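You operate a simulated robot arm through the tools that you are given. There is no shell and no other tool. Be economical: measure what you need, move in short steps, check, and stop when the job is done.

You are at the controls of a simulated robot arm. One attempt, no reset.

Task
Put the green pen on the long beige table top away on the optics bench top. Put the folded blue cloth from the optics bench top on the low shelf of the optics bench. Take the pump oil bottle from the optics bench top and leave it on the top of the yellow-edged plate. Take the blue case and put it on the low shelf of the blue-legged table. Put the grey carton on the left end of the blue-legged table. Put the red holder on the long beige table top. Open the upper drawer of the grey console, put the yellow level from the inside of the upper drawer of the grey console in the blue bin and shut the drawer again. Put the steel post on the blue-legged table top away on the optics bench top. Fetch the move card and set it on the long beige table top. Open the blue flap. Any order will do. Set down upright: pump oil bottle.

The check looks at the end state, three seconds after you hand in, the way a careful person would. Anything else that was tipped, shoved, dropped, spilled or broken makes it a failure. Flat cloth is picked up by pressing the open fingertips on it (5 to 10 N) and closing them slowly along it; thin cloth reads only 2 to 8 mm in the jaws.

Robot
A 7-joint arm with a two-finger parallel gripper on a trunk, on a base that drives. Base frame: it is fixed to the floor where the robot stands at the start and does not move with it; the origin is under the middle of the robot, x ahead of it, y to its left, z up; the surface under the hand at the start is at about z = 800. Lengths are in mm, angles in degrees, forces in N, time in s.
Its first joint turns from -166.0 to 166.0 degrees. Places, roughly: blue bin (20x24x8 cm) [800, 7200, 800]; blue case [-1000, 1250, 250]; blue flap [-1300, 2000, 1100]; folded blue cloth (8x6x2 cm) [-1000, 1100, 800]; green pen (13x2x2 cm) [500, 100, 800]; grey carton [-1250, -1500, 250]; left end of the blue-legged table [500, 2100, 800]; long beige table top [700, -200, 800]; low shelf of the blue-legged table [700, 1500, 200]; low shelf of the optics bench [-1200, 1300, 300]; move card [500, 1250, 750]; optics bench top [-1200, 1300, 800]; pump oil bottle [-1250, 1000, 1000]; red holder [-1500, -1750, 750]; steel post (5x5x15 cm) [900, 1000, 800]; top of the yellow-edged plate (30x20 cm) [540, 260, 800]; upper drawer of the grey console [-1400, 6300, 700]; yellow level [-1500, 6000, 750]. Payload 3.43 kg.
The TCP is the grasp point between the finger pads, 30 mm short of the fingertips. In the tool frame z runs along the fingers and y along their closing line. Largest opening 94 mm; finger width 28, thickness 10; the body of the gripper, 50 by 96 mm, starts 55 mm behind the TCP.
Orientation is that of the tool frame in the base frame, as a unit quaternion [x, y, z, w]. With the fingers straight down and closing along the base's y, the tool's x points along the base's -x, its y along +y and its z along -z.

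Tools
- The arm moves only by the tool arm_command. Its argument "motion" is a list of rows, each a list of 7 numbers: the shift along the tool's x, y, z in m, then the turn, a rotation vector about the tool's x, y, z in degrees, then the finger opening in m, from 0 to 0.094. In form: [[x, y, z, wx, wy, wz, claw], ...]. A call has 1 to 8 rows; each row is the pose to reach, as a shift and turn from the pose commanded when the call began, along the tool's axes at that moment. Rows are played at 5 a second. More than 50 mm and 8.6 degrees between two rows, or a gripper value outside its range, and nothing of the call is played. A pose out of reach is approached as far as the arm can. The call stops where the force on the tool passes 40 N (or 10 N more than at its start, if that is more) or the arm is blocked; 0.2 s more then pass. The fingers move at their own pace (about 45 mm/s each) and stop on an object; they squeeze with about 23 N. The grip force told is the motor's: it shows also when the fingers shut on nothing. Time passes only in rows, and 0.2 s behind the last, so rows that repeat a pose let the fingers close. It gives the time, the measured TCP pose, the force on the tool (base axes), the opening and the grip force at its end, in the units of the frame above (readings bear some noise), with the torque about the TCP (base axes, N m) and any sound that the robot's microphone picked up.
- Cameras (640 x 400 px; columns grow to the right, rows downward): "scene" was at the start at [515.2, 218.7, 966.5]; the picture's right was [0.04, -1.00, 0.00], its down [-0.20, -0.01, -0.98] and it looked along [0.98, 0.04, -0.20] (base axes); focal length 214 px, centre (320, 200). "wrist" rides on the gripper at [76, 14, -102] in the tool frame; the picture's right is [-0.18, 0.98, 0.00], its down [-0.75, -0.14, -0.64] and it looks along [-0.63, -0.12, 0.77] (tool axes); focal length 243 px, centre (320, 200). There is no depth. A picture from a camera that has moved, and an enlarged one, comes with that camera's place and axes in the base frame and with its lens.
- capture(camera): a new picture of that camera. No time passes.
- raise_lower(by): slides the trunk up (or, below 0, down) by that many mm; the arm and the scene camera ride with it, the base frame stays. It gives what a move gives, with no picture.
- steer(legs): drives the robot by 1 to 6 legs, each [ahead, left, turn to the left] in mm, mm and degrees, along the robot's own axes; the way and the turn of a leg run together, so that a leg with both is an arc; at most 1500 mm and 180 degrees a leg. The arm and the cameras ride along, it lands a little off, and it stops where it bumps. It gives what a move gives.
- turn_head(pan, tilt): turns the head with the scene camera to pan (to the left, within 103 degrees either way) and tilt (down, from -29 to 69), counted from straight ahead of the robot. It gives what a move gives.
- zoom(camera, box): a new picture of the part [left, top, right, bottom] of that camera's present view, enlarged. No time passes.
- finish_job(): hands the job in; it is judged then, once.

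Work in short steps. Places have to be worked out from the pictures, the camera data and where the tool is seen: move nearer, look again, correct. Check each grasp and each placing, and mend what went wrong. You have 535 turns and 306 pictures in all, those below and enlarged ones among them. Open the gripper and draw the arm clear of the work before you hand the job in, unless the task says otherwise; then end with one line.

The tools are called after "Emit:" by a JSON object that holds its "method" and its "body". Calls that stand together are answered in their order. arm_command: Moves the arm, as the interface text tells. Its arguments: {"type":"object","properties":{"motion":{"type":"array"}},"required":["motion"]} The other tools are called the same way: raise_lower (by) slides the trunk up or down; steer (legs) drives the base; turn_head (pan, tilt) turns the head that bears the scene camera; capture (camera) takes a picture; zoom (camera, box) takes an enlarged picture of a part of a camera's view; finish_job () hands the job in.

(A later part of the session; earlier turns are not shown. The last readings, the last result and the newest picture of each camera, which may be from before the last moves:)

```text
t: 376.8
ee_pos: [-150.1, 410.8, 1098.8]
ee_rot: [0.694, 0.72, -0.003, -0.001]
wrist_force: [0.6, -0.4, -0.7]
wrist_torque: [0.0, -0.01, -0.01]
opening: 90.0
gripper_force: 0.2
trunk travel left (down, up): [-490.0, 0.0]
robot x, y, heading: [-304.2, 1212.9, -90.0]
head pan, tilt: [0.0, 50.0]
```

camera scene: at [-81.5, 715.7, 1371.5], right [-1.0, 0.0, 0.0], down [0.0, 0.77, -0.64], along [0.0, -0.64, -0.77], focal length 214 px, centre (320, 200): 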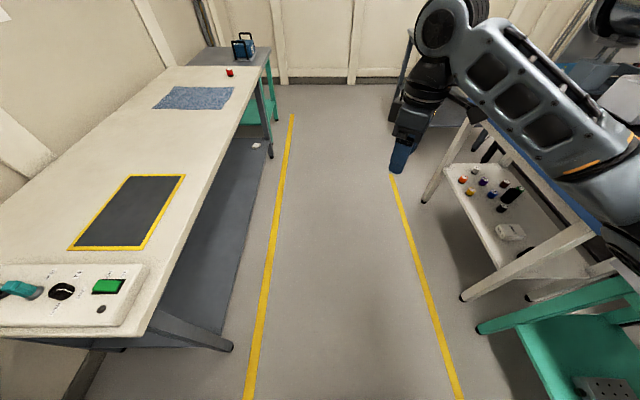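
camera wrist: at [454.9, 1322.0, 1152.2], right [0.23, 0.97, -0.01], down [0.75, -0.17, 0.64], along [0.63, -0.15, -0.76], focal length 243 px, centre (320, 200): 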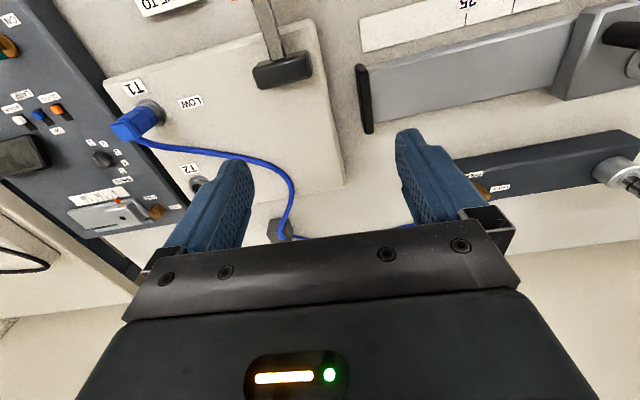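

Emit:
{"method": "steer", "body": {"legs": [[0, 80, 0], [0, 0, -90]]}}

Emit:
{"method": "turn_head", "body": {"pan": 0, "tilt": 45}}

Emit:
{"method": "capture", "body": {"camera": "scene"}}

Emit:
{"method": "capture", "body": {"camera": "wrist"}}

```text
t: 381.6
ee_pos: [-1016.0, 1038.3, 1098.2]
ee_rot: [0.999, 0.035, -0.001, -0.004]
wrist_force: [0.7, -0.1, -0.9]
wrist_torque: [0.02, 0.0, 0.01]
opening: 90.1
gripper_force: 0.0
trunk travel left (down, up): [-490.0, 0.0]
robot x, y, heading: [-215.7, 1214.4, -177.7]
head pan, tilt: [0.0, 50.0]
```

```text
t: 382.3
ee_pos: [-1016.5, 1040.0, 1099.2]
ee_rot: [0.999, 0.035, -0.002, -0.004]
wrist_force: [0.6, 0.1, -0.3]
wrist_torque: [-0.03, 0.01, 0.0]
opening: 89.9
gripper_force: 0.1
trunk travel left (down, up): [-490.0, 0.0]
robot x, y, heading: [-221.9, 1216.0, -178.0]
head pan, tilt: [0.0, 45.0]
```

```text
160 pictures are left
camera scene: at [-713.1, 981.7, 1378.5], right [-0.04, 1.0, 0.0], down [0.71, 0.03, -0.71], along [-0.71, -0.03, -0.71], focal length 214 px, centre (320, 200)
```

scene: 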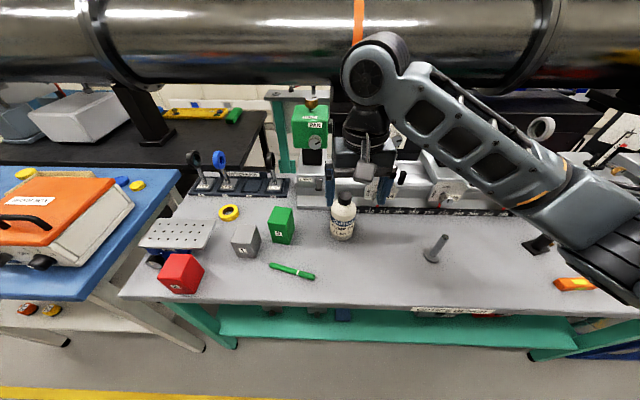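

```text
159 pictures are left
camera wrist: at [-938.8, 1030.9, 1200.6], right [-0.11, -0.99, -0.01], down [-0.76, 0.08, 0.64], along [-0.64, 0.08, -0.76], focal length 243 px, centre (320, 200)
```

wrist: 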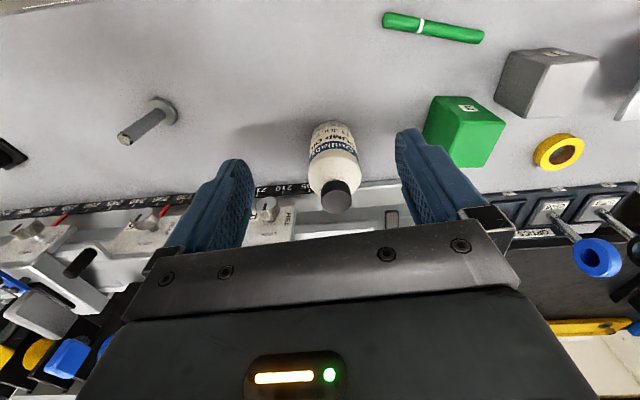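

Bottle centre ≈ (-1133, 1034), cap top ≈ 975, cap ~42 mm. I'll grip it by the cap. Drive forward 80 mm and recheck.

Emit:
{"method": "steer", "body": {"legs": [[80, 0, -2]]}}

Emit:
{"method": "capture", "body": {"camera": "wrist"}}

```text
t: 383.4
ee_pos: [-1102.7, 1066.9, 1098.2]
ee_rot: [1.0, 0.018, -0.001, -0.003]
wrist_force: [0.9, 0.4, 0.0]
wrist_torque: [0.02, 0.02, -0.01]
opening: 90.0
gripper_force: 0.0
trunk travel left (down, up): [-490.0, 0.0]
robot x, y, heading: [-299.5, 1211.6, -179.7]
head pan, tilt: [0.0, 45.0]
```

```text
158 pictures are left
camera wrist: at [-1025.4, 1054.4, 1200.8], right [-0.15, -0.99, -0.01], down [-0.76, 0.11, 0.64], along [-0.64, 0.1, -0.76], focal length 243 px, centre (320, 200)
```

wrist: 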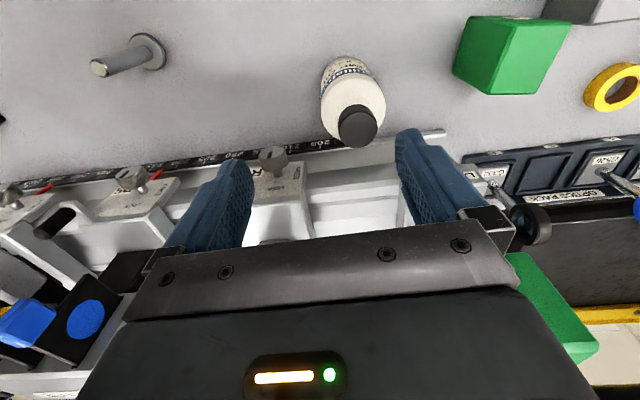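

Cap is at (-1129, 1034, 972). Move over it and descend to TCP z≈978.

Emit:
{"method": "arm_command", "body": {"motion": [[-0.0138, 0.016, 0.02, 0, 0, 0, 0.09], [-0.0275, 0.032, 0.04, 0, 0, 0, 0.09], [-0.0275, 0.032, 0.08, 0, 0, 0, 0.09], [-0.0275, 0.032, 0.105, 0, 0, 0, 0.09]]}}

Emit:
{"method": "capture", "body": {"camera": "wrist"}}

```text
t: 384.4
ee_pos: [-1132.3, 1034.3, 991.9]
ee_rot: [1.0, 0.02, -0.002, -0.004]
wrist_force: [0.3, 0.0, 0.6]
wrist_torque: [0.0, -0.04, 0.01]
opening: 90.1
gripper_force: 0.1
trunk travel left (down, up): [-490.0, 0.0]
robot x, y, heading: [-294.5, 1213.2, -180.0]
head pan, tilt: [0.0, 45.0]
```

```text
157 pictures are left
camera wrist: at [-1054.2, 1022.8, 1094.8], right [-0.15, -0.99, -0.01], down [-0.76, 0.11, 0.64], along [-0.64, 0.1, -0.76], focal length 243 px, centre (320, 200)
```

wrist: 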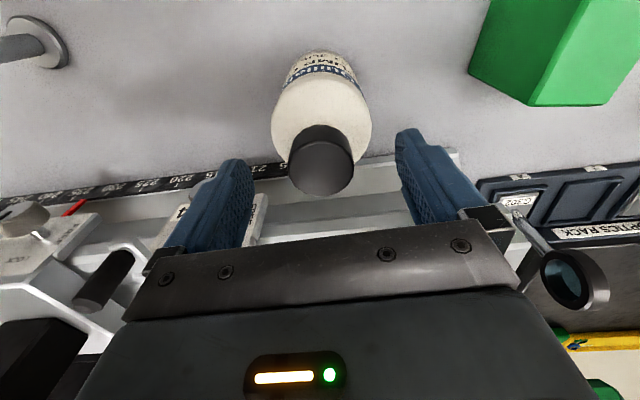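

Centred. Down 14 mm and close on the cap.

Emit:
{"method": "arm_command", "body": {"motion": [[0, 0, 0.007, 0, 0, 0, 0.09], [0, 0, 0.014, 0, 0, 0, 0.08], [0, 0, 0.014, 0, 0, 0, 0.06], [0, 0, 0.014, 0, 0, 0, 0.045], [0, 0, 0.014, 0, 0, 0, 0.03], [0, 0, 0.014, 0, 0, 0, 0.02], [0, 0, 0.014, 0, 0, 0, 0.02]]}}

Emit:
{"method": "arm_command", "body": {"motion": [[0, 0, -0.01, 0, 0, 0, 0.02], [0, 0, -0.03, 0, 0, 0, 0.02], [0, 0, -0.05, 0, 0, 0, 0.02]]}}

Emit:
{"method": "capture", "body": {"camera": "wrist"}}

Emit:
{"method": "capture", "body": {"camera": "scene"}}

```text
t: 386.0
ee_pos: [-1128.8, 1035.4, 979.0]
ee_rot: [1.0, 0.02, -0.001, -0.003]
wrist_force: [-0.2, -2.5, 0.5]
wrist_torque: [-0.41, -0.07, 0.0]
opening: 37.7
gripper_force: 22.8
trunk travel left (down, up): [-490.0, 0.0]
robot x, y, heading: [-299.5, 1212.8, -180.0]
head pan, tilt: [0.0, 45.0]
```

```text
t: 386.8
ee_pos: [-1129.1, 1032.5, 1029.4]
ee_rot: [1.0, 0.019, -0.001, -0.004]
wrist_force: [0.9, 0.1, -5.8]
wrist_torque: [-0.02, 0.01, 0.03]
opening: 37.5
gripper_force: 22.8
trunk travel left (down, up): [-490.0, 0.0]
robot x, y, heading: [-300.2, 1215.0, -179.8]
head pan, tilt: [0.0, 45.0]
```

```text
156 pictures are left
camera wrist: at [-1051.5, 1021.1, 1131.2], right [-0.15, -0.99, -0.01], down [-0.76, 0.11, 0.64], along [-0.64, 0.1, -0.77], focal length 243 px, centre (320, 200)
```

wrist: 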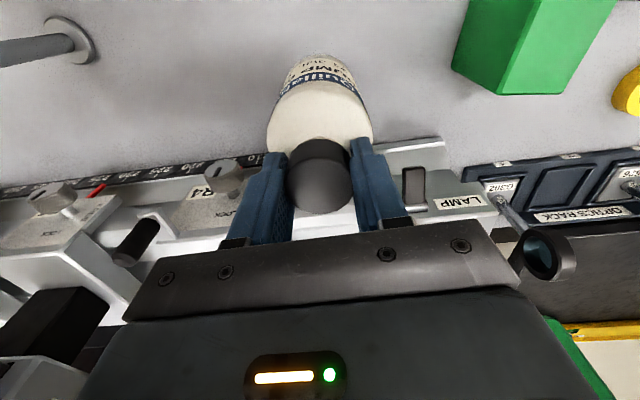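

```text
155 pictures are left
camera scene: at [-802.0, 997.3, 1378.3], right [0.0, 1.0, 0.0], down [0.71, 0.0, -0.71], along [-0.71, 0.0, -0.71], focal length 214 px, centre (320, 200)
```

scene: 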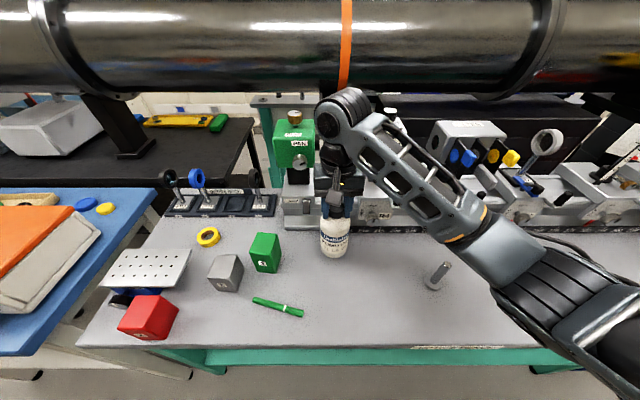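

Bottle lifted upright. Raise and retract, then drive around to the beige table.

Emit:
{"method": "arm_command", "body": {"motion": [[0, 0, -0.04, 0, 0, 0, 0.02], [0.03, 0, -0.07, 0, 0, 0, 0.02], [0.06, 0, -0.09, 0, 0, 0, 0.02], [0.09, 0, -0.09, 0, 0, 0, 0.02]]}}

Emit:
{"method": "steer", "body": {"legs": [[-80, 0, 0], [0, 0, 90], [1100, 0, 0], [0, 0, 90]]}}

Emit:
{"method": "turn_head", "body": {"pan": 0, "tilt": 50}}

Emit:
{"method": "capture", "body": {"camera": "scene"}}

```text
t: 387.8
ee_pos: [-1039.9, 1036.4, 1118.8]
ee_rot: [1.0, 0.019, -0.001, -0.003]
wrist_force: [0.0, 0.3, -4.5]
wrist_torque: [0.03, -0.01, 0.01]
opening: 37.6
gripper_force: 22.9
trunk travel left (down, up): [-490.0, 0.0]
robot x, y, heading: [-297.8, 1213.8, -180.2]
head pan, tilt: [0.0, 45.0]
```

```text
t: 401.6
ee_pos: [551.7, 346.9, 1120.4]
ee_rot: [-0.035, 0.999, -0.003, 0.001]
wrist_force: [-0.4, -0.7, -4.4]
wrist_torque: [-0.05, -0.04, -0.01]
opening: 37.3
gripper_force: 23.3
trunk travel left (down, up): [-490.0, 0.0]
robot x, y, heading: [-182.7, 147.6, 1.9]
head pan, tilt: [0.0, 45.0]
```

```text
t: 402.3
ee_pos: [550.8, 346.7, 1119.7]
ee_rot: [-0.035, 0.999, -0.004, 0.001]
wrist_force: [0.2, 0.3, -4.9]
wrist_torque: [0.0, 0.0, 0.02]
opening: 37.7
gripper_force: 23.1
trunk travel left (down, up): [-490.0, 0.0]
robot x, y, heading: [-183.4, 142.0, 2.0]
head pan, tilt: [0.0, 50.0]
```

```text
154 pictures are left
camera scene: at [307.6, 376.4, 1371.5], right [0.03, -1.0, 0.0], down [-0.77, -0.03, -0.64], along [0.64, 0.02, -0.77], focal length 214 px, centre (320, 200)
```

scene: 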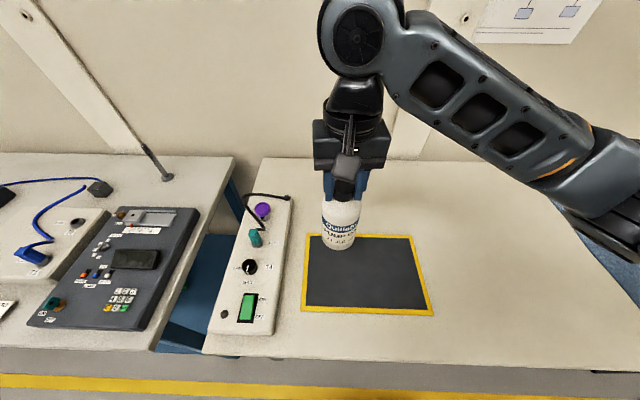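

Plate centre ≈ (531, 269). Move over it and descend.

Emit:
{"method": "arm_command", "body": {"motion": [[0.0127, -0.038, 0, 0, 0, 0, 0.02], [0.0254, -0.0764, 0, 0, 0, 0, 0.02], [0.0254, -0.0764, 0.045, 0, 0, 0, 0.02], [0.0254, -0.0764, 0.09, 0, 0, 0, 0.02], [0.0254, -0.0764, 0.125, 0, 0, 0, 0.02], [0.0254, -0.0764, 0.14, 0, 0, 0, 0.02]]}}

Emit:
{"method": "capture", "body": {"camera": "scene"}}

```text
t: 403.7
ee_pos: [530.8, 265.7, 978.0]
ee_rot: [-0.036, 0.999, -0.003, 0.001]
wrist_force: [-0.3, -0.3, -4.2]
wrist_torque: [-0.01, 0.05, -0.01]
opening: 37.6
gripper_force: 23.0
trunk travel left (down, up): [-490.0, 0.0]
robot x, y, heading: [-185.5, 144.2, 2.1]
head pan, tilt: [0.0, 50.0]
```

```text
153 pictures are left
camera scene: at [307.6, 376.2, 1371.6], right [0.03, -1.0, 0.0], down [-0.77, -0.03, -0.64], along [0.64, 0.02, -0.77], focal length 214 px, centre (320, 200)
```

scene: 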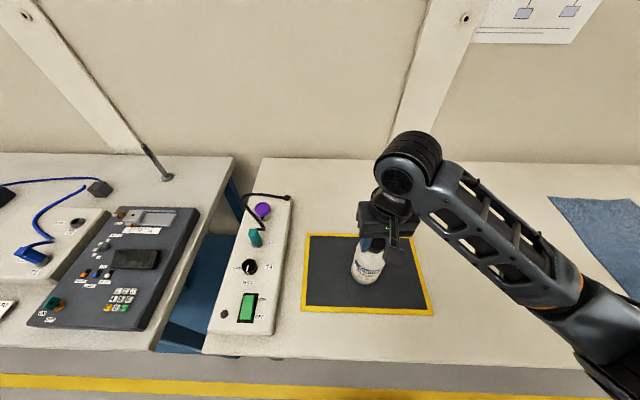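

Fine steps down until contact.

Emit:
{"method": "arm_command", "body": {"motion": [[0, 0, 0.004, 0, 0, 0, 0.02], [0, 0, 0.007, 0, 0, 0, 0.02], [0, 0, 0.009, 0, 0, 0, 0.02], [0, 0, 0.011, 0, 0, 0, 0.02], [0, 0, 0.013, 0, 0, 0, 0.02]]}}

```text
t: 404.9
ee_pos: [531.2, 266.8, 968.0]
ee_rot: [-0.035, 0.999, -0.003, 0.002]
wrist_force: [-1.8, -2.2, 14.2]
wrist_torque: [0.32, 0.44, 0.07]
opening: 37.7
gripper_force: 23.4
trunk travel left (down, up): [-490.0, 0.0]
robot x, y, heading: [-183.7, 143.0, 2.3]
head pan, tilt: [0.0, 50.0]
```

Bottle is standing on the plate. Relax 1.5 mm, open, and rise.

Emit:
{"method": "arm_command", "body": {"motion": [[0, 0, -0.0015, 0, 0, 0, 0.03], [0, 0, -0.0015, 0, 0, 0, 0.05], [0, 0, -0.0015, 0, 0, 0, 0.07], [0, 0, -0.0015, 0, 0, 0, 0.08], [0, 0, -0.04, 0, 0, 0, 0.08], [0, 0, -0.08, 0, 0, 0, 0.08], [0, 0, -0.12, 0, 0, 0, 0.08]]}}

Emit:
{"method": "capture", "body": {"camera": "scene"}}

```text
t: 406.5
ee_pos: [529.4, 266.3, 1087.9]
ee_rot: [-0.036, 0.999, -0.004, 0.001]
wrist_force: [-0.3, 0.0, -0.7]
wrist_torque: [0.0, -0.03, 0.0]
opening: 80.0
gripper_force: 0.1
trunk travel left (down, up): [-490.0, 0.0]
robot x, y, heading: [-182.5, 144.1, 1.9]
head pan, tilt: [0.0, 50.0]
```

```text
152 pictures are left
camera scene: at [307.4, 376.4, 1371.4], right [0.03, -1.0, 0.0], down [-0.77, -0.03, -0.64], along [0.64, 0.02, -0.77], focal length 214 px, centre (320, 200)
```

scene: 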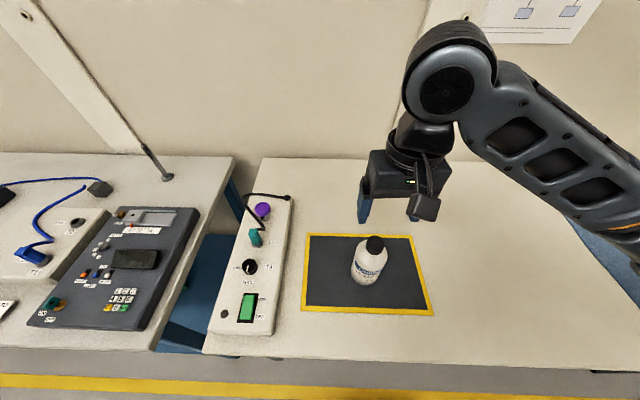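

Bottle stands on the plate. Next the move card: drive left along the tables.

Emit:
{"method": "steer", "body": {"legs": [[-60, 930, -2]]}}

Emit:
{"method": "turn_head", "body": {"pan": -20, "tilt": 55}}

Emit:
{"method": "capture", "body": {"camera": "scene"}}

Emit:
{"method": "capture", "body": {"camera": "wrist"}}

```text
t: 411.4
ee_pos: [445.0, 1187.3, 1086.8]
ee_rot: [-0.028, 1.0, -0.003, 0.002]
wrist_force: [-0.7, 0.3, -0.4]
wrist_torque: [-0.02, -0.01, 0.0]
opening: 80.2
gripper_force: 0.1
trunk travel left (down, up): [-490.0, 0.0]
robot x, y, heading: [-270.1, 1076.9, 1.2]
head pan, tilt: [0.0, 50.0]
```

```text
t: 412.2
ee_pos: [444.9, 1186.5, 1088.9]
ee_rot: [-0.028, 1.0, -0.003, 0.001]
wrist_force: [0.6, -0.5, -0.1]
wrist_torque: [0.01, 0.02, 0.0]
opening: 80.1
gripper_force: 0.0
trunk travel left (down, up): [-490.0, 0.0]
robot x, y, heading: [-272.3, 1074.6, 1.1]
head pan, tilt: [-20.0, 55.0]
```

```text
151 pictures are left
camera scene: at [214.5, 1275.4, 1365.1], right [-0.32, -0.95, 0.0], down [-0.78, 0.26, -0.57], along [0.54, -0.18, -0.82], focal length 214 px, centre (320, 200)
```

scene: 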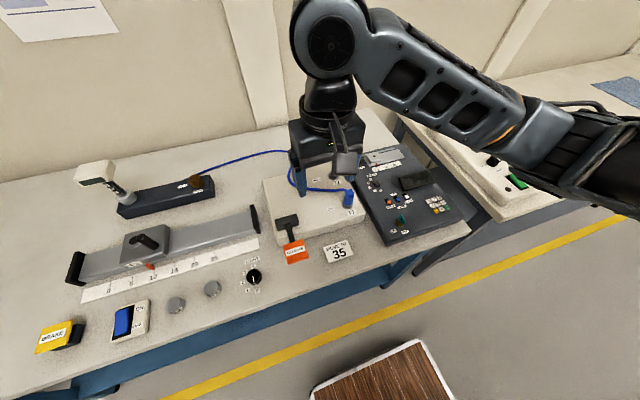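

```text
150 pictures are left
camera wrist: at [368.1, 1197.7, 1189.6], right [0.13, 0.99, -0.01], down [0.76, -0.09, 0.64], along [0.64, -0.09, -0.77], focal length 243 px, centre (320, 200)
```

wrist: 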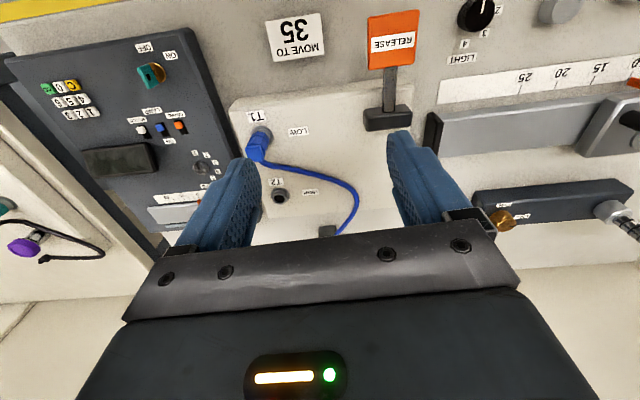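

Emit:
{"method": "zoom", "body": {"camera": "scene", "box": [300, 220, 380, 280]}}

Emit:
{"method": "zoom", "body": {"camera": "wrist", "box": [250, 0, 346, 70]}}

```text
6.67 times, centred on (340, 250) of scene
camera zoom: at [214.5, 1275.4, 1365.1], right [-0.32, -0.95, 0.0], down [-0.78, 0.26, -0.57], along [0.54, -0.18, -0.82], focal length 1430 px, centre (187, -133)
```

zoom: 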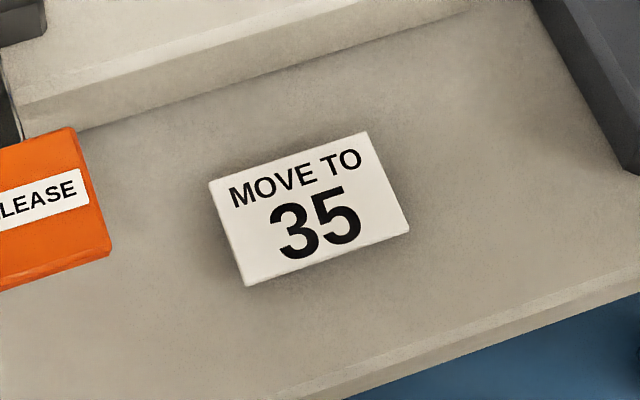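

```text
5.71 times, centred on (298, 35) of wrist
camera zoom: at [368.1, 1197.7, 1189.6], right [0.13, 0.99, -0.01], down [0.76, -0.09, 0.64], along [0.64, -0.09, -0.77], focal length 1386 px, centre (446, 1143)
```

zoom: 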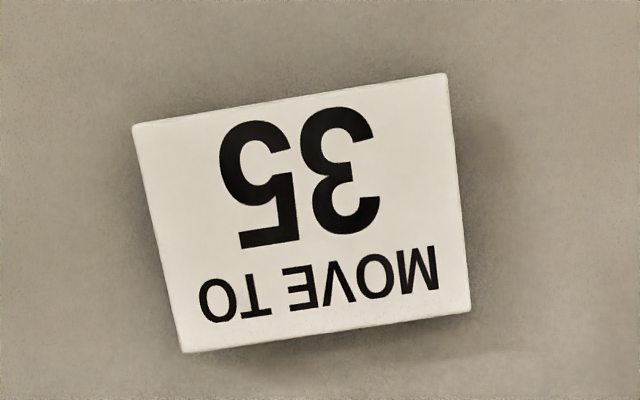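

The card is flat, ~71×45 mm, centred (407, 1156). I'll edge-grip it along y. Move over it and descend.

Emit:
{"method": "arm_command", "body": {"motion": [[0.0199, -0.0147, 0.02, 0, 0, 1, 0.094], [0.0397, -0.0293, 0.04, 0, 0, 2.5, 0.094], [0.0397, -0.0293, 0.085, 0, 0, 2.5, 0.094], [0.0397, -0.0293, 0.13, 0, 0, 2.5, 0.094], [0.0397, -0.0293, 0.175, 0, 0, 2.5, 0.094], [0.0397, -0.0293, 0.215, 0, 0, 2.5, 0.094]]}}

Emit:
{"method": "capture", "body": {"camera": "wrist"}}

```text
t: 413.6
ee_pos: [409.6, 1155.6, 872.0]
ee_rot: [-0.006, 1.0, -0.003, 0.002]
wrist_force: [0.1, 0.0, 0.4]
wrist_torque: [-0.02, 0.03, 0.03]
opening: 94.2
gripper_force: 0.2
trunk travel left (down, up): [-490.0, 0.0]
robot x, y, heading: [-271.6, 1075.8, 1.3]
head pan, tilt: [-20.0, 55.0]
```

```text
147 pictures are left
camera wrist: at [332.3, 1169.0, 973.0], right [0.17, 0.99, -0.01], down [0.75, -0.13, 0.65], along [0.63, -0.11, -0.76], focal length 243 px, centre (320, 200)
```

wrist: 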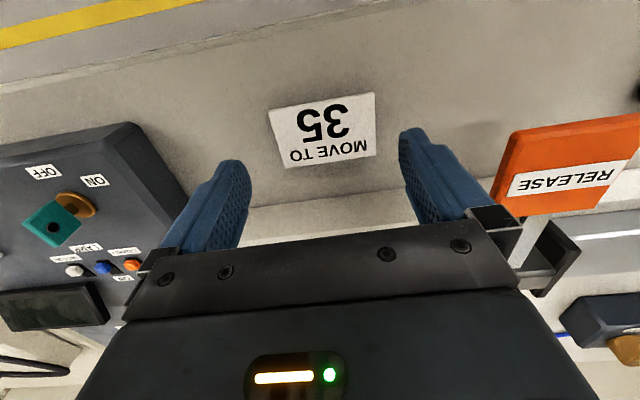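

Shift 4 mm in y and lower to just above the table.

Emit:
{"method": "arm_command", "body": {"motion": [[0, 0.004, 0.02, 0, 0, 0, 0.094], [0, 0.004, 0.034, 0, 0, 0, 0.094], [0, 0.004, 0.037, 0, 0, 0, 0.094], [0, 0.004, 0.039, 0, 0, 0, 0.094], [0, 0.004, 0.041, 0, 0, 0, 0.094]]}}

Emit:
{"method": "capture", "body": {"camera": "wrist"}}

```text
t: 414.8
ee_pos: [408.5, 1157.9, 831.3]
ee_rot: [-0.007, 1.0, -0.003, 0.0]
wrist_force: [1.0, -0.5, 0.7]
wrist_torque: [0.0, 0.01, 0.02]
opening: 94.0
gripper_force: 0.1
trunk travel left (down, up): [-490.0, 0.0]
robot x, y, heading: [-271.0, 1074.1, 1.4]
head pan, tilt: [-20.0, 55.0]
```

```text
146 pictures are left
camera wrist: at [331.8, 1172.2, 933.3], right [0.17, 0.99, -0.01], down [0.75, -0.13, 0.64], along [0.63, -0.11, -0.76], focal length 243 px, centre (320, 200)
```

wrist: 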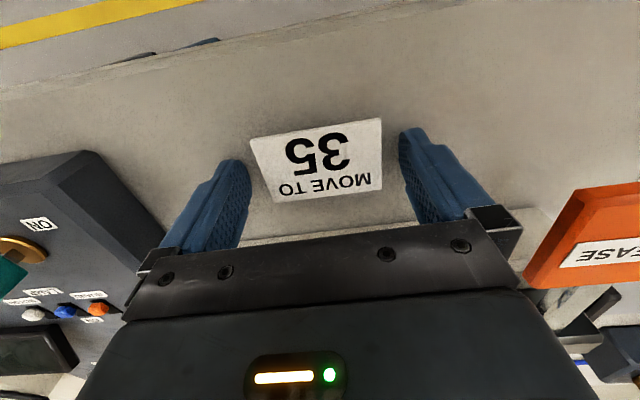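

Emit:
{"method": "arm_command", "body": {"motion": [[0, 0, 0.0015, 0, 0, 0, 0.094], [0, 0, 0.003, 0, 0, 0, 0.094], [0, 0, 0.0045, 0, 0, 0, 0.094]]}}

```text
t: 415.7
ee_pos: [407.2, 1159.7, 831.6]
ee_rot: [-0.007, 1.0, -0.002, 0.002]
wrist_force: [-10.0, -5.9, 23.9]
wrist_torque: [0.97, 0.61, 0.59]
opening: 91.1
gripper_force: 0.0
trunk travel left (down, up): [-490.0, 0.0]
robot x, y, heading: [-274.8, 1075.5, 1.1]
head pan, tilt: [-20.0, 55.0]
stopped in row 3: the force on the tool passed its limit at 42 N (the readings are from after the stop); the commanded pose is now the measured one
```

Touching the table. Relax ~1 mm and close slowly on the card edges.

Emit:
{"method": "arm_command", "body": {"motion": [[0, 0, -0.0008, 0, 0, 0, 0.085], [0, 0, -0.0008, 0, 0, 0, 0.078], [0, 0, -0.0008, 0, 0, 0, 0.072], [0, 0, -0.0008, 0, 0, 0, 0.066], [0, 0, -0.0008, 0, 0, 0, 0.06], [0, 0, -0.0008, 0, 0, 0, 0.055], [0, 0, -0.0008, 0, 0, 0, 0.055]]}}

Emit:
{"method": "capture", "body": {"camera": "wrist"}}

```text
t: 417.3
ee_pos: [407.9, 1159.3, 831.4]
ee_rot: [-0.005, 1.0, -0.002, 0.003]
wrist_force: [-0.8, 10.0, 19.1]
wrist_torque: [1.04, 0.28, -0.13]
opening: 69.0
gripper_force: 23.4
trunk travel left (down, up): [-490.0, 0.0]
robot x, y, heading: [-271.2, 1071.6, 1.1]
head pan, tilt: [-20.0, 55.0]
```

```text
145 pictures are left
camera wrist: at [331.3, 1174.5, 931.9], right [0.17, 0.99, 0.0], down [0.75, -0.13, 0.65], along [0.64, -0.11, -0.76], focal length 243 px, centre (320, 200)
```

wrist: 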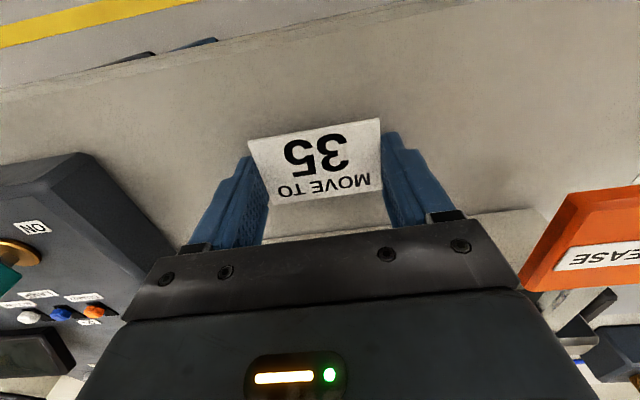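

Card gripped (69 mm). Lift gently.

Emit:
{"method": "arm_command", "body": {"motion": [[0, 0, -0.01, 0, 0, 0, 0.055], [0, 0, -0.03, 0, 0, 0, 0.055], [0, 0, -0.07, 0, 0, 0, 0.055], [0, 0, -0.11, 0, 0, 0, 0.055], [0, 0, -0.15, 0, 0, 0, 0.055]]}}

Emit:
{"method": "capture", "body": {"camera": "wrist"}}

```text
t: 418.5
ee_pos: [410.7, 1159.3, 981.6]
ee_rot: [-0.006, 1.0, -0.001, 0.002]
wrist_force: [-0.7, 1.0, 0.2]
wrist_torque: [0.0, 0.0, 0.01]
opening: 69.0
gripper_force: 22.7
trunk travel left (down, up): [-490.0, 0.0]
robot x, y, heading: [-272.8, 1077.9, 1.4]
head pan, tilt: [-20.0, 55.0]
```

```text
144 pictures are left
camera wrist: at [333.8, 1172.6, 1082.9], right [0.17, 0.99, 0.0], down [0.75, -0.13, 0.65], along [0.64, -0.11, -0.76], focal length 243 px, centre (320, 200)
```

wrist: 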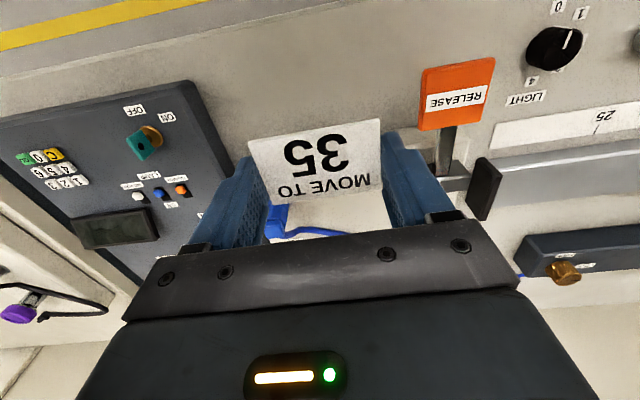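

Card held. Raise and drive right to the beige table, spot between plate and towel (~(500,-30)).

Emit:
{"method": "arm_command", "body": {"motion": [[0, 0, -0.04, 0, 0, 0, 0.055], [0, 0, -0.08, 0, 0, 0, 0.055], [0, 0, -0.11, 0, 0, 0, 0.055]]}}

Emit:
{"method": "steer", "body": {"legs": [[0, -1190, -1.3]]}}

Emit:
{"method": "turn_head", "body": {"pan": 0, "tilt": 50}}

Emit:
{"method": "capture", "body": {"camera": "scene"}}

```text
t: 419.3
ee_pos: [409.4, 1160.7, 1089.6]
ee_rot: [-0.006, 1.0, -0.002, 0.002]
wrist_force: [-0.7, -0.7, -1.0]
wrist_torque: [0.03, 0.02, 0.0]
opening: 68.8
gripper_force: 22.7
trunk travel left (down, up): [-490.0, 0.0]
robot x, y, heading: [-272.3, 1072.7, 1.3]
head pan, tilt: [-20.0, 55.0]
```

```text
t: 425.2
ee_pos: [423.8, -16.2, 1088.4]
ee_rot: [0.002, 1.0, -0.002, 0.002]
wrist_force: [0.5, 0.1, -0.3]
wrist_torque: [-0.01, 0.02, 0.01]
opening: 68.5
gripper_force: 22.9
trunk travel left (down, up): [-490.0, 0.0]
robot x, y, heading: [-257.6, -89.1, 0.1]
head pan, tilt: [-20.0, 55.0]
```

```text
t: 426.0
ee_pos: [424.4, -16.2, 1089.2]
ee_rot: [0.003, 1.0, -0.002, 0.002]
wrist_force: [0.6, -0.5, 0.3]
wrist_torque: [0.0, -0.02, 0.04]
opening: 68.5
gripper_force: 22.7
trunk travel left (down, up): [-490.0, 0.0]
robot x, y, heading: [-260.7, -90.3, 0.2]
head pan, tilt: [0.0, 50.0]
```

```text
143 pictures are left
camera scene: at [240.7, 127.0, 1371.6], right [0.0, -1.0, 0.0], down [-0.77, 0.0, -0.64], along [0.64, 0.0, -0.77], focal length 214 px, centre (320, 200)
```

scene: 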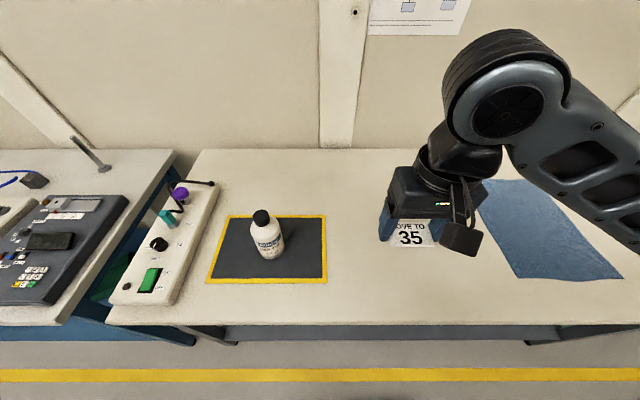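

Free spot below. Extend 80 mm and descend.

Emit:
{"method": "arm_command", "body": {"motion": [[-0.04, 0, 0, 0, 0, 0, 0.055], [-0.08, 0, 0.02, 0, 0, 0, 0.055], [-0.08, 0, 0.065, 0, 0, 0, 0.055], [-0.08, 0, 0.11, 0, 0, 0, 0.055], [-0.08, 0, 0.155, 0, 0, 0, 0.055], [-0.08, 0, 0.2, 0, 0, 0, 0.055], [-0.08, 0, 0.24, 0, 0, 0, 0.055]]}}

Emit:
{"method": "arm_command", "body": {"motion": [[0, 0, 0.006, 0, 0, 0, 0.055], [0, 0, 0.01, 0, 0, 0, 0.055], [0, 0, 0.012, 0, 0, 0, 0.055], [0, 0, 0.014, 0, 0, 0, 0.055], [0, 0, 0.016, 0, 0, 0, 0.055]]}}

```text
t: 427.6
ee_pos: [506.7, -15.4, 849.8]
ee_rot: [0.002, 1.0, -0.002, 0.003]
wrist_force: [0.0, 0.4, -0.3]
wrist_torque: [0.02, -0.05, 0.01]
opening: 69.0
gripper_force: 23.0
trunk travel left (down, up): [-490.0, 0.0]
robot x, y, heading: [-257.2, -87.5, -0.1]
head pan, tilt: [0.0, 50.0]
```

```text
t: 428.8
ee_pos: [504.0, -16.5, 833.8]
ee_rot: [0.004, 1.0, -0.002, 0.002]
wrist_force: [0.1, -0.9, -0.5]
wrist_torque: [0.02, -0.01, -0.03]
opening: 68.8
gripper_force: 22.8
trunk travel left (down, up): [-490.0, 0.0]
robot x, y, heading: [-259.7, -89.8, -0.1]
head pan, tilt: [0.0, 50.0]
```

Emit:
{"method": "arm_command", "body": {"motion": [[0, 0, 0.0015, 0, 0, 0, 0.055], [0, 0, 0.003, 0, 0, 0, 0.055], [0, 0, 0.0045, 0, 0, 0, 0.055], [0, 0, 0.0045, 0, 0, 0, 0.075], [0, 0, 0.0045, 0, 0, 0, 0.09], [0, 0, 0.0045, 0, 0, 0, 0.094], [0, 0, -0.04, 0, 0, 0, 0.094], [0, 0, -0.085, 0, 0, 0, 0.094]]}}

Emit:
{"method": "arm_command", "body": {"motion": [[0, 0, -0.045, 0, 0, 0, 0.09], [0, 0, -0.09, 0, 0, 0, 0.09], [0, 0, -0.135, 0, 0, 0, 0.09], [0, 0, -0.17, 0, 0, 0, 0.09]]}}

Emit:
{"method": "capture", "body": {"camera": "wrist"}}

```text
t: 430.6
ee_pos: [504.9, -15.5, 919.2]
ee_rot: [0.003, 1.0, -0.002, 0.002]
wrist_force: [-1.9, 2.0, -0.4]
wrist_torque: [-0.13, -0.12, -0.02]
opening: 94.1
gripper_force: 0.1
trunk travel left (down, up): [-490.0, 0.0]
robot x, y, heading: [-255.9, -91.6, 0.2]
head pan, tilt: [0.0, 50.0]
```

```text
t: 431.6
ee_pos: [506.3, -15.5, 1090.3]
ee_rot: [0.003, 1.0, -0.002, 0.001]
wrist_force: [-0.4, 0.2, 0.2]
wrist_torque: [0.0, 0.01, 0.0]
opening: 89.8
gripper_force: 0.0
trunk travel left (down, up): [-490.0, 0.0]
robot x, y, heading: [-258.3, -89.0, 0.1]
head pan, tilt: [0.0, 50.0]
```

```text
142 pictures are left
camera wrist: at [430.2, 0.3, 1192.2], right [0.19, 0.98, 0.0], down [0.75, -0.14, 0.65], along [0.63, -0.13, -0.76], focal length 243 px, centre (320, 200)
```

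wrist: 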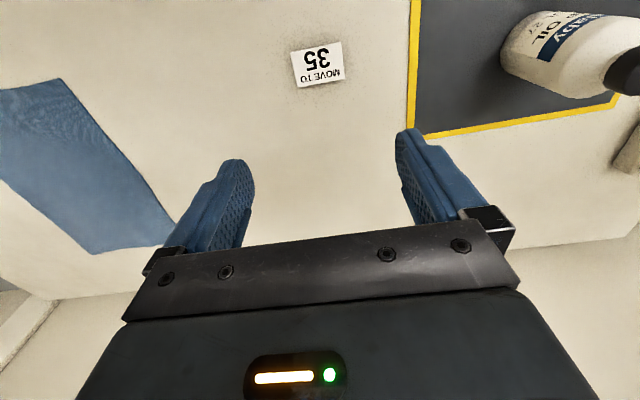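

Card placed. Now the steel post near (891, 990): drive left and closer.

Emit:
{"method": "steer", "body": {"legs": [[0, 1000, 0], [200, 0, 0]]}}

Emit:
{"method": "capture", "body": {"camera": "scene"}}

Emit:
{"method": "capture", "body": {"camera": "wrist"}}

```text
t: 438.1
ee_pos: [708.2, 983.1, 1090.3]
ee_rot: [0.014, 1.0, -0.001, 0.003]
wrist_force: [-0.5, -0.7, 0.4]
wrist_torque: [-0.03, 0.01, -0.01]
opening: 89.9
gripper_force: 0.1
trunk travel left (down, up): [-490.0, 0.0]
robot x, y, heading: [-60.4, 926.4, -1.1]
head pan, tilt: [0.0, 50.0]
```

```text
141 pictures are left
camera scene: at [444.5, 1131.4, 1371.7], right [-0.02, -1.0, 0.0], down [-0.77, 0.02, -0.64], along [0.64, -0.01, -0.77], focal length 214 px, centre (320, 200)
```

scene: 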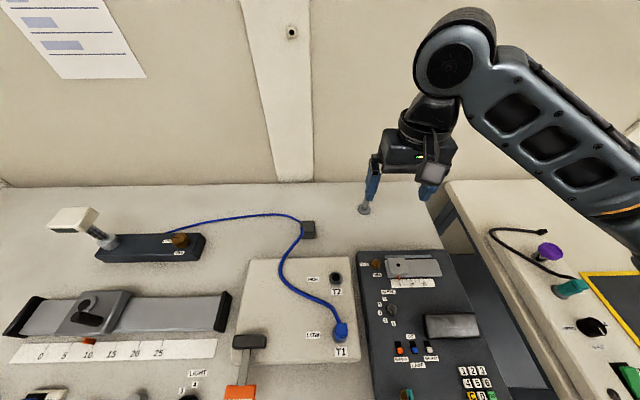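

```text
140 pictures are left
camera wrist: at [631.3, 1000.2, 1192.2], right [0.21, 0.98, 0.0], down [0.75, -0.16, 0.65], along [0.63, -0.14, -0.76], focal length 243 px, centre (320, 200)
```

wrist: 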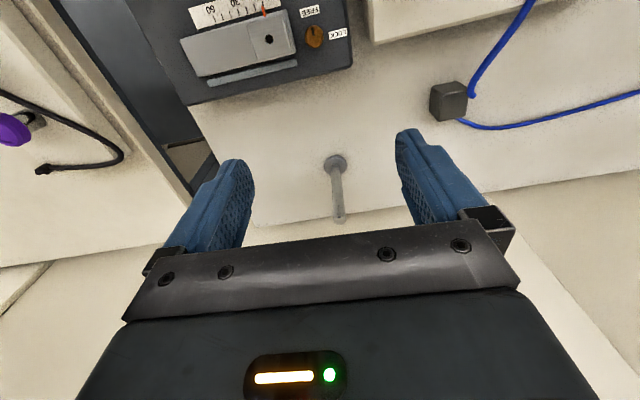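

Post is at (869, 975), top ≈950. Move above it, then descend around the rod.

Emit:
{"method": "arm_command", "body": {"motion": [[-0.045, -0.001, 0, 0, 0, 0, 0.07], [-0.09, -0.002, 0, 0, 0, 0, 0.07], [-0.135, -0.003, 0, 0, 0, 0, 0.07], [-0.161, -0.0035, 0.02, 0, 0, 0, 0.07], [-0.161, -0.0035, 0.06, 0, 0, 0, 0.07], [-0.161, -0.0035, 0.09, 0, 0, 0, 0.07]]}}

Emit:
{"method": "capture", "body": {"camera": "wrist"}}

```text
t: 439.5
ee_pos: [869.3, 973.3, 999.8]
ee_rot: [0.014, 1.0, -0.002, 0.002]
wrist_force: [0.3, -0.6, -0.1]
wrist_torque: [0.01, -0.03, 0.0]
opening: 69.8
gripper_force: 0.0
trunk travel left (down, up): [-490.0, 0.0]
robot x, y, heading: [-59.0, 928.0, -1.0]
head pan, tilt: [0.0, 50.0]
```

```text
139 pictures are left
camera wrist: at [793.4, 990.5, 1100.7], right [0.21, 0.98, 0.0], down [0.75, -0.16, 0.65], along [0.63, -0.14, -0.76], focal length 243 px, centre (320, 200)
```

wrist: 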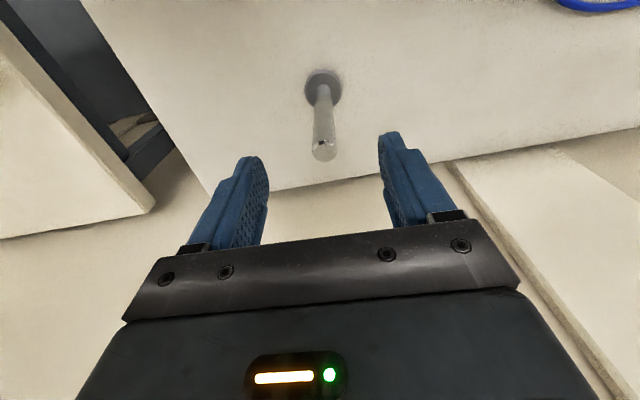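

Emit:
{"method": "arm_command", "body": {"motion": [[-0.005, 0.001, 0.03, 0, 0, 0, 0.07], [-0.005, 0.001, 0.06, 0, 0, 0, 0.07], [-0.005, 0.001, 0.085, 0, 0, 0, 0.07], [-0.005, 0.001, 0.085, 0, 0, 0, 0.04], [-0.005, 0.001, 0.085, 0, 0, 0, 0.01], [-0.005, 0.001, 0.085, 0, 0, 0, 0.005], [-0.005, 0.001, 0.085, 0, 0, 0, 0.005]]}}

Emit:
{"method": "capture", "body": {"camera": "wrist"}}

```text
t: 441.1
ee_pos: [873.8, 975.3, 913.5]
ee_rot: [0.014, 1.0, -0.002, 0.001]
wrist_force: [-0.5, 0.2, -0.1]
wrist_torque: [0.06, 0.0, 0.01]
opening: 17.8
gripper_force: 23.2
trunk travel left (down, up): [-490.0, 0.0]
robot x, y, heading: [-59.4, 926.0, -1.2]
head pan, tilt: [0.0, 50.0]
```

```text
138 pictures are left
camera wrist: at [798.3, 991.9, 1016.4], right [0.21, 0.98, 0.0], down [0.75, -0.16, 0.65], along [0.63, -0.14, -0.76], focal length 243 px, centre (320, 200)
```

wrist: 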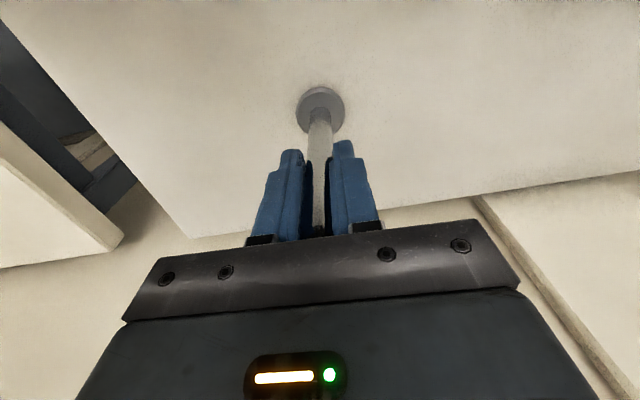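

Post gripped. Lift, retract and take it to the optics bench.

Emit:
{"method": "arm_command", "body": {"motion": [[0, 0, -0.04, 0, 0, 0, 0.005], [0, 0, -0.085, 0, 0, 0, 0.005], [0.01, 0, -0.13, 0, 0, 0, 0.005], [0.04, 0, -0.165, 0, 0, 0, 0.005], [0.08, 0, -0.185, 0, 0, 0, 0.005], [0.12, 0, -0.19, 0, 0, 0, 0.005], [0.16, 0, -0.19, 0, 0, 0, 0.005]]}}

Emit:
{"method": "steer", "body": {"legs": [[-160, 0, 0], [0, 0, 180], [0, -270, 0]]}}

Emit:
{"method": "turn_head", "body": {"pan": 0, "tilt": 45}}

Emit:
{"method": "capture", "body": {"camera": "scene"}}

```text
t: 442.7
ee_pos: [712.4, 979.6, 1103.9]
ee_rot: [0.015, 1.0, -0.003, 0.003]
wrist_force: [0.0, -0.8, -2.1]
wrist_torque: [-0.01, 0.01, -0.02]
opening: 17.8
gripper_force: 23.2
trunk travel left (down, up): [-490.0, 0.0]
robot x, y, heading: [-57.5, 926.7, -1.2]
head pan, tilt: [0.0, 50.0]
```

```text
t: 453.1
ee_pos: [-998.0, 1099.8, 1104.7]
ee_rot: [1.0, 0.015, -0.001, -0.002]
wrist_force: [-0.4, -0.6, -1.6]
wrist_torque: [-0.02, 0.01, 0.0]
opening: 17.7
gripper_force: 22.7
trunk travel left (down, up): [-490.0, 0.0]
robot x, y, heading: [-226.9, 1203.2, -177.9]
head pan, tilt: [0.0, 50.0]
```

```text
t: 453.7
ee_pos: [-997.8, 1101.1, 1104.7]
ee_rot: [1.0, 0.015, -0.002, -0.003]
wrist_force: [0.5, 0.4, -1.5]
wrist_torque: [0.02, 0.0, -0.02]
opening: 17.8
gripper_force: 22.9
trunk travel left (down, up): [-490.0, 0.0]
robot x, y, heading: [-229.5, 1199.6, -177.8]
head pan, tilt: [0.0, 45.0]
```

```text
137 pictures are left
camera scene: at [-724.7, 965.3, 1378.4], right [-0.04, 1.0, 0.0], down [0.71, 0.03, -0.71], along [-0.71, -0.03, -0.71], focal length 214 px, centre (320, 200)
```

scene: 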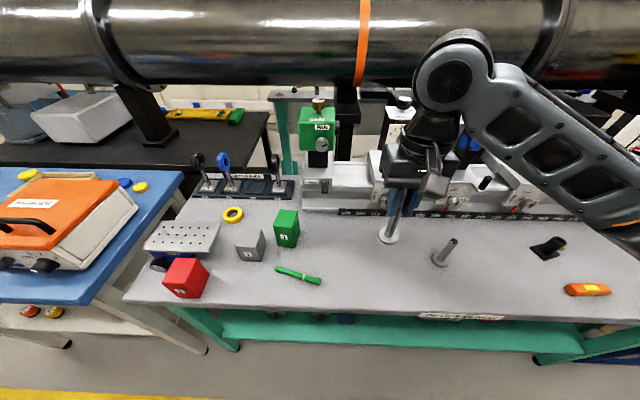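

Spot beneath is clear. Lower the post onto the bench.

Emit:
{"method": "arm_command", "body": {"motion": [[-0.01, 0, 0.045, 0, 0, 0, 0.005], [-0.02, 0, 0.09, 0, 0, 0, 0.005], [-0.02, 0, 0.13, 0, 0, 0, 0.005], [-0.02, 0, 0.155, 0, 0, 0, 0.005], [-0.02, 0, 0.163, 0, 0, 0, 0.005]]}}

Emit:
{"method": "arm_command", "body": {"motion": [[0, 0, 0.003, 0, 0, 0, 0.005], [0, 0, 0.006, 0, 0, 0, 0.005], [0, 0, 0.008, 0, 0, 0, 0.005], [0, 0, 0.01, 0, 0, 0, 0.005], [0, 0, 0.012, 0, 0, 0, 0.005]]}}

```text
t: 454.9
ee_pos: [-1017.2, 1101.5, 943.7]
ee_rot: [1.0, 0.015, -0.002, -0.001]
wrist_force: [0.5, -0.4, -2.0]
wrist_torque: [-0.02, -0.01, -0.01]
opening: 17.8
gripper_force: 23.1
trunk travel left (down, up): [-490.0, 0.0]
robot x, y, heading: [-229.7, 1198.3, -177.9]
head pan, tilt: [0.0, 45.0]
```

```text
t: 456.1
ee_pos: [-1018.2, 1100.6, 931.2]
ee_rot: [1.0, 0.016, -0.003, -0.003]
wrist_force: [-3.3, -2.2, 15.2]
wrist_torque: [-0.4, 0.08, 0.05]
opening: 18.0
gripper_force: 22.7
trunk travel left (down, up): [-490.0, 0.0]
robot x, y, heading: [-232.8, 1200.1, -177.6]
head pan, tilt: [0.0, 45.0]
```

Contact. Release and rise.

Emit:
{"method": "arm_command", "body": {"motion": [[0, 0, -0.001, 0, 0, 0, 0.03], [0, 0, -0.001, 0, 0, 0, 0.05], [0, 0, -0.001, 0, 0, 0, 0.07], [0, 0, -0.04, 0, 0, 0, 0.07], [0, 0, -0.085, 0, 0, 0, 0.07], [0, 0, -0.13, 0, 0, 0, 0.07], [0, 0, -0.17, 0, 0, 0, 0.07]]}}

Emit:
{"method": "turn_head", "body": {"pan": -60, "tilt": 20}}

Emit:
{"method": "capture", "body": {"camera": "scene"}}

Emit:
{"method": "capture", "body": {"camera": "wrist"}}

```text
t: 457.7
ee_pos: [-1018.8, 1102.5, 1100.5]
ee_rot: [1.0, 0.016, -0.001, -0.003]
wrist_force: [-0.5, 0.3, -0.5]
wrist_torque: [0.0, -0.01, -0.01]
opening: 69.9
gripper_force: 0.1
trunk travel left (down, up): [-490.0, 0.0]
robot x, y, heading: [-228.3, 1199.1, -177.8]
head pan, tilt: [0.0, 45.0]
```

```text
t: 459.0
ee_pos: [-1019.0, 1101.6, 1100.1]
ee_rot: [1.0, 0.015, -0.002, -0.002]
wrist_force: [0.1, -0.6, 1.4]
wrist_torque: [0.0, -0.02, -0.02]
opening: 69.7
gripper_force: 0.1
trunk travel left (down, up): [-490.0, 0.0]
robot x, y, heading: [-228.3, 1198.7, -177.7]
head pan, tilt: [-60.0, 20.0]
```

```text
136 pictures are left
camera scene: at [-693.3, 1047.3, 1417.1], right [0.85, 0.53, 0.0], down [0.18, -0.29, -0.94], along [-0.5, 0.79, -0.34], focal length 214 px, centre (320, 200)
```

scene: 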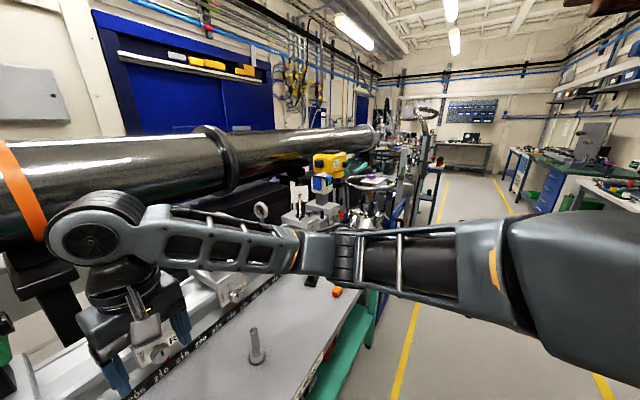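

```text
135 pictures are left
camera wrist: at [-941.8, 1090.3, 1201.8], right [-0.15, -0.99, 0.0], down [-0.75, 0.11, 0.65], along [-0.64, 0.1, -0.76], focal length 243 px, centre (320, 200)
```

wrist: 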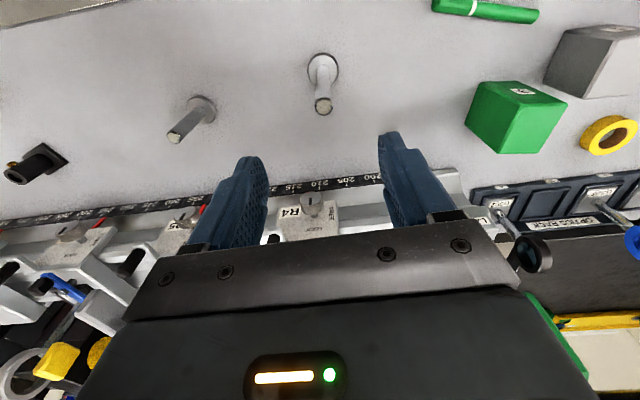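

Post placed. Now look at the blue flap near the bench's far end; retract the arm and drive along the bench.

Emit:
{"method": "arm_command", "body": {"motion": [[0.03, 0, 0, 0, 0, 0, 0.07], [0.06, 0, 0, 0, 0, 0, 0.07], [0.09, 0, 0, 0, 0, 0, 0.07]]}}

Emit:
{"method": "steer", "body": {"legs": [[-80, 0, -2], [0, -650, 0]]}}

Emit:
{"method": "turn_head", "body": {"pan": -15, "tilt": 30}}

Emit:
{"method": "capture", "body": {"camera": "scene"}}

```text
t: 459.8
ee_pos: [-928.9, 1104.4, 1098.2]
ee_rot: [1.0, 0.016, -0.002, -0.002]
wrist_force: [-0.2, -0.2, 0.6]
wrist_torque: [-0.02, -0.01, 0.01]
opening: 70.4
gripper_force: 0.0
trunk travel left (down, up): [-490.0, 0.0]
robot x, y, heading: [-233.9, 1198.4, -177.7]
head pan, tilt: [-60.0, 20.0]
```

```text
t: 464.0
ee_pos: [-858.1, 1755.5, 1098.7]
ee_rot: [1.0, 0.002, -0.001, -0.002]
wrist_force: [-0.7, 0.3, -0.4]
wrist_torque: [0.02, 0.04, 0.01]
opening: 69.8
gripper_force: 0.0
trunk travel left (down, up): [-490.0, 0.0]
robot x, y, heading: [-158.9, 1830.6, -179.6]
head pan, tilt: [-60.0, 20.0]
```

```text
t: 465.1
ee_pos: [-859.1, 1756.3, 1098.2]
ee_rot: [1.0, 0.001, -0.002, -0.002]
wrist_force: [1.3, -0.2, -0.8]
wrist_torque: [0.02, 0.01, -0.02]
opening: 69.7
gripper_force: 0.1
trunk travel left (down, up): [-490.0, 0.0]
robot x, y, heading: [-154.2, 1830.6, -179.5]
head pan, tilt: [-15.0, 30.0]
```

```text
134 pictures are left
camera scene: at [-663.4, 1632.6, 1401.1], right [0.25, 0.97, 0.0], down [0.48, -0.12, -0.87], along [-0.84, 0.21, -0.5], focal length 214 px, centre (320, 200)
```

scene: 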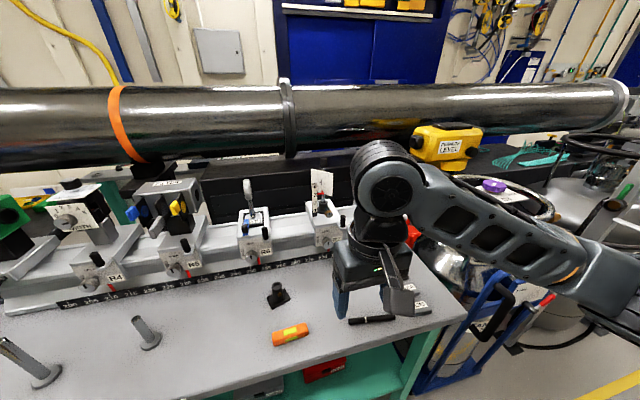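

The arm hides the flap area. Step back along the bench for a clear line of sight.

Emit:
{"method": "steer", "body": {"legs": [[0, 380, 0]]}}

Emit:
{"method": "turn_head", "body": {"pan": -45, "tilt": 20}}

Emit:
{"method": "capture", "body": {"camera": "scene"}}

```text
t: 467.5
ee_pos: [-857.0, 1390.2, 1099.2]
ee_rot: [1.0, -0.005, -0.002, -0.002]
wrist_force: [-0.3, -1.0, -0.1]
wrist_torque: [-0.03, 0.02, -0.01]
opening: 70.1
gripper_force: 0.2
trunk travel left (down, up): [-490.0, 0.0]
robot x, y, heading: [-152.4, 1453.4, 180.0]
head pan, tilt: [-15.0, 30.0]
```

```text
t: 468.5
ee_pos: [-857.1, 1389.9, 1098.7]
ee_rot: [1.0, -0.004, -0.002, -0.001]
wrist_force: [-0.1, 0.4, -0.2]
wrist_torque: [0.01, 0.03, -0.02]
opening: 70.1
gripper_force: 0.1
trunk travel left (down, up): [-490.0, 0.0]
robot x, y, heading: [-156.3, 1458.7, 179.8]
head pan, tilt: [-45.0, 20.0]
```

```text
133 pictures are left
camera scene: at [-642.5, 1306.1, 1417.1], right [0.71, 0.71, 0.0], down [0.24, -0.24, -0.94], along [-0.66, 0.66, -0.34], focal length 214 px, centre (320, 200)
```

scene: 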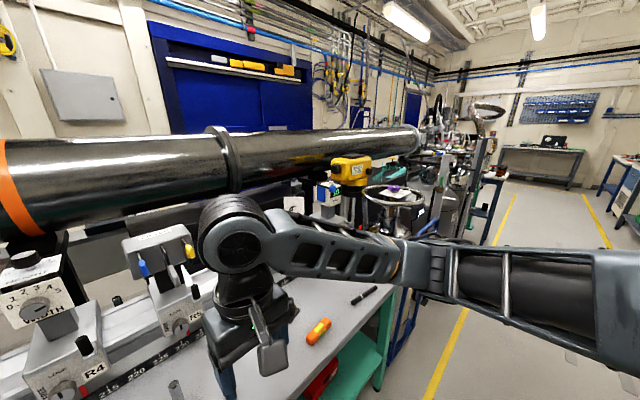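

Emit:
{"method": "zoom", "body": {"camera": "scene", "box": [270, 140, 420, 240]}}

```text
4.00 times, centred on (345, 190) of scene
camera zoom: at [-642.5, 1306.1, 1417.1], right [0.71, 0.71, 0.0], down [0.24, -0.24, -0.94], along [-0.66, 0.66, -0.34], focal length 858 px, centre (220, 240)
```

zoom: 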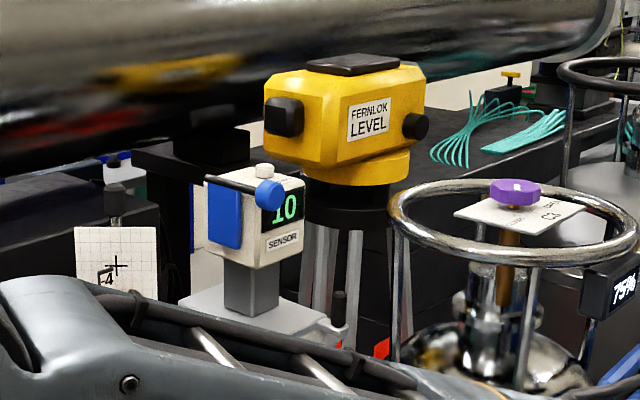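

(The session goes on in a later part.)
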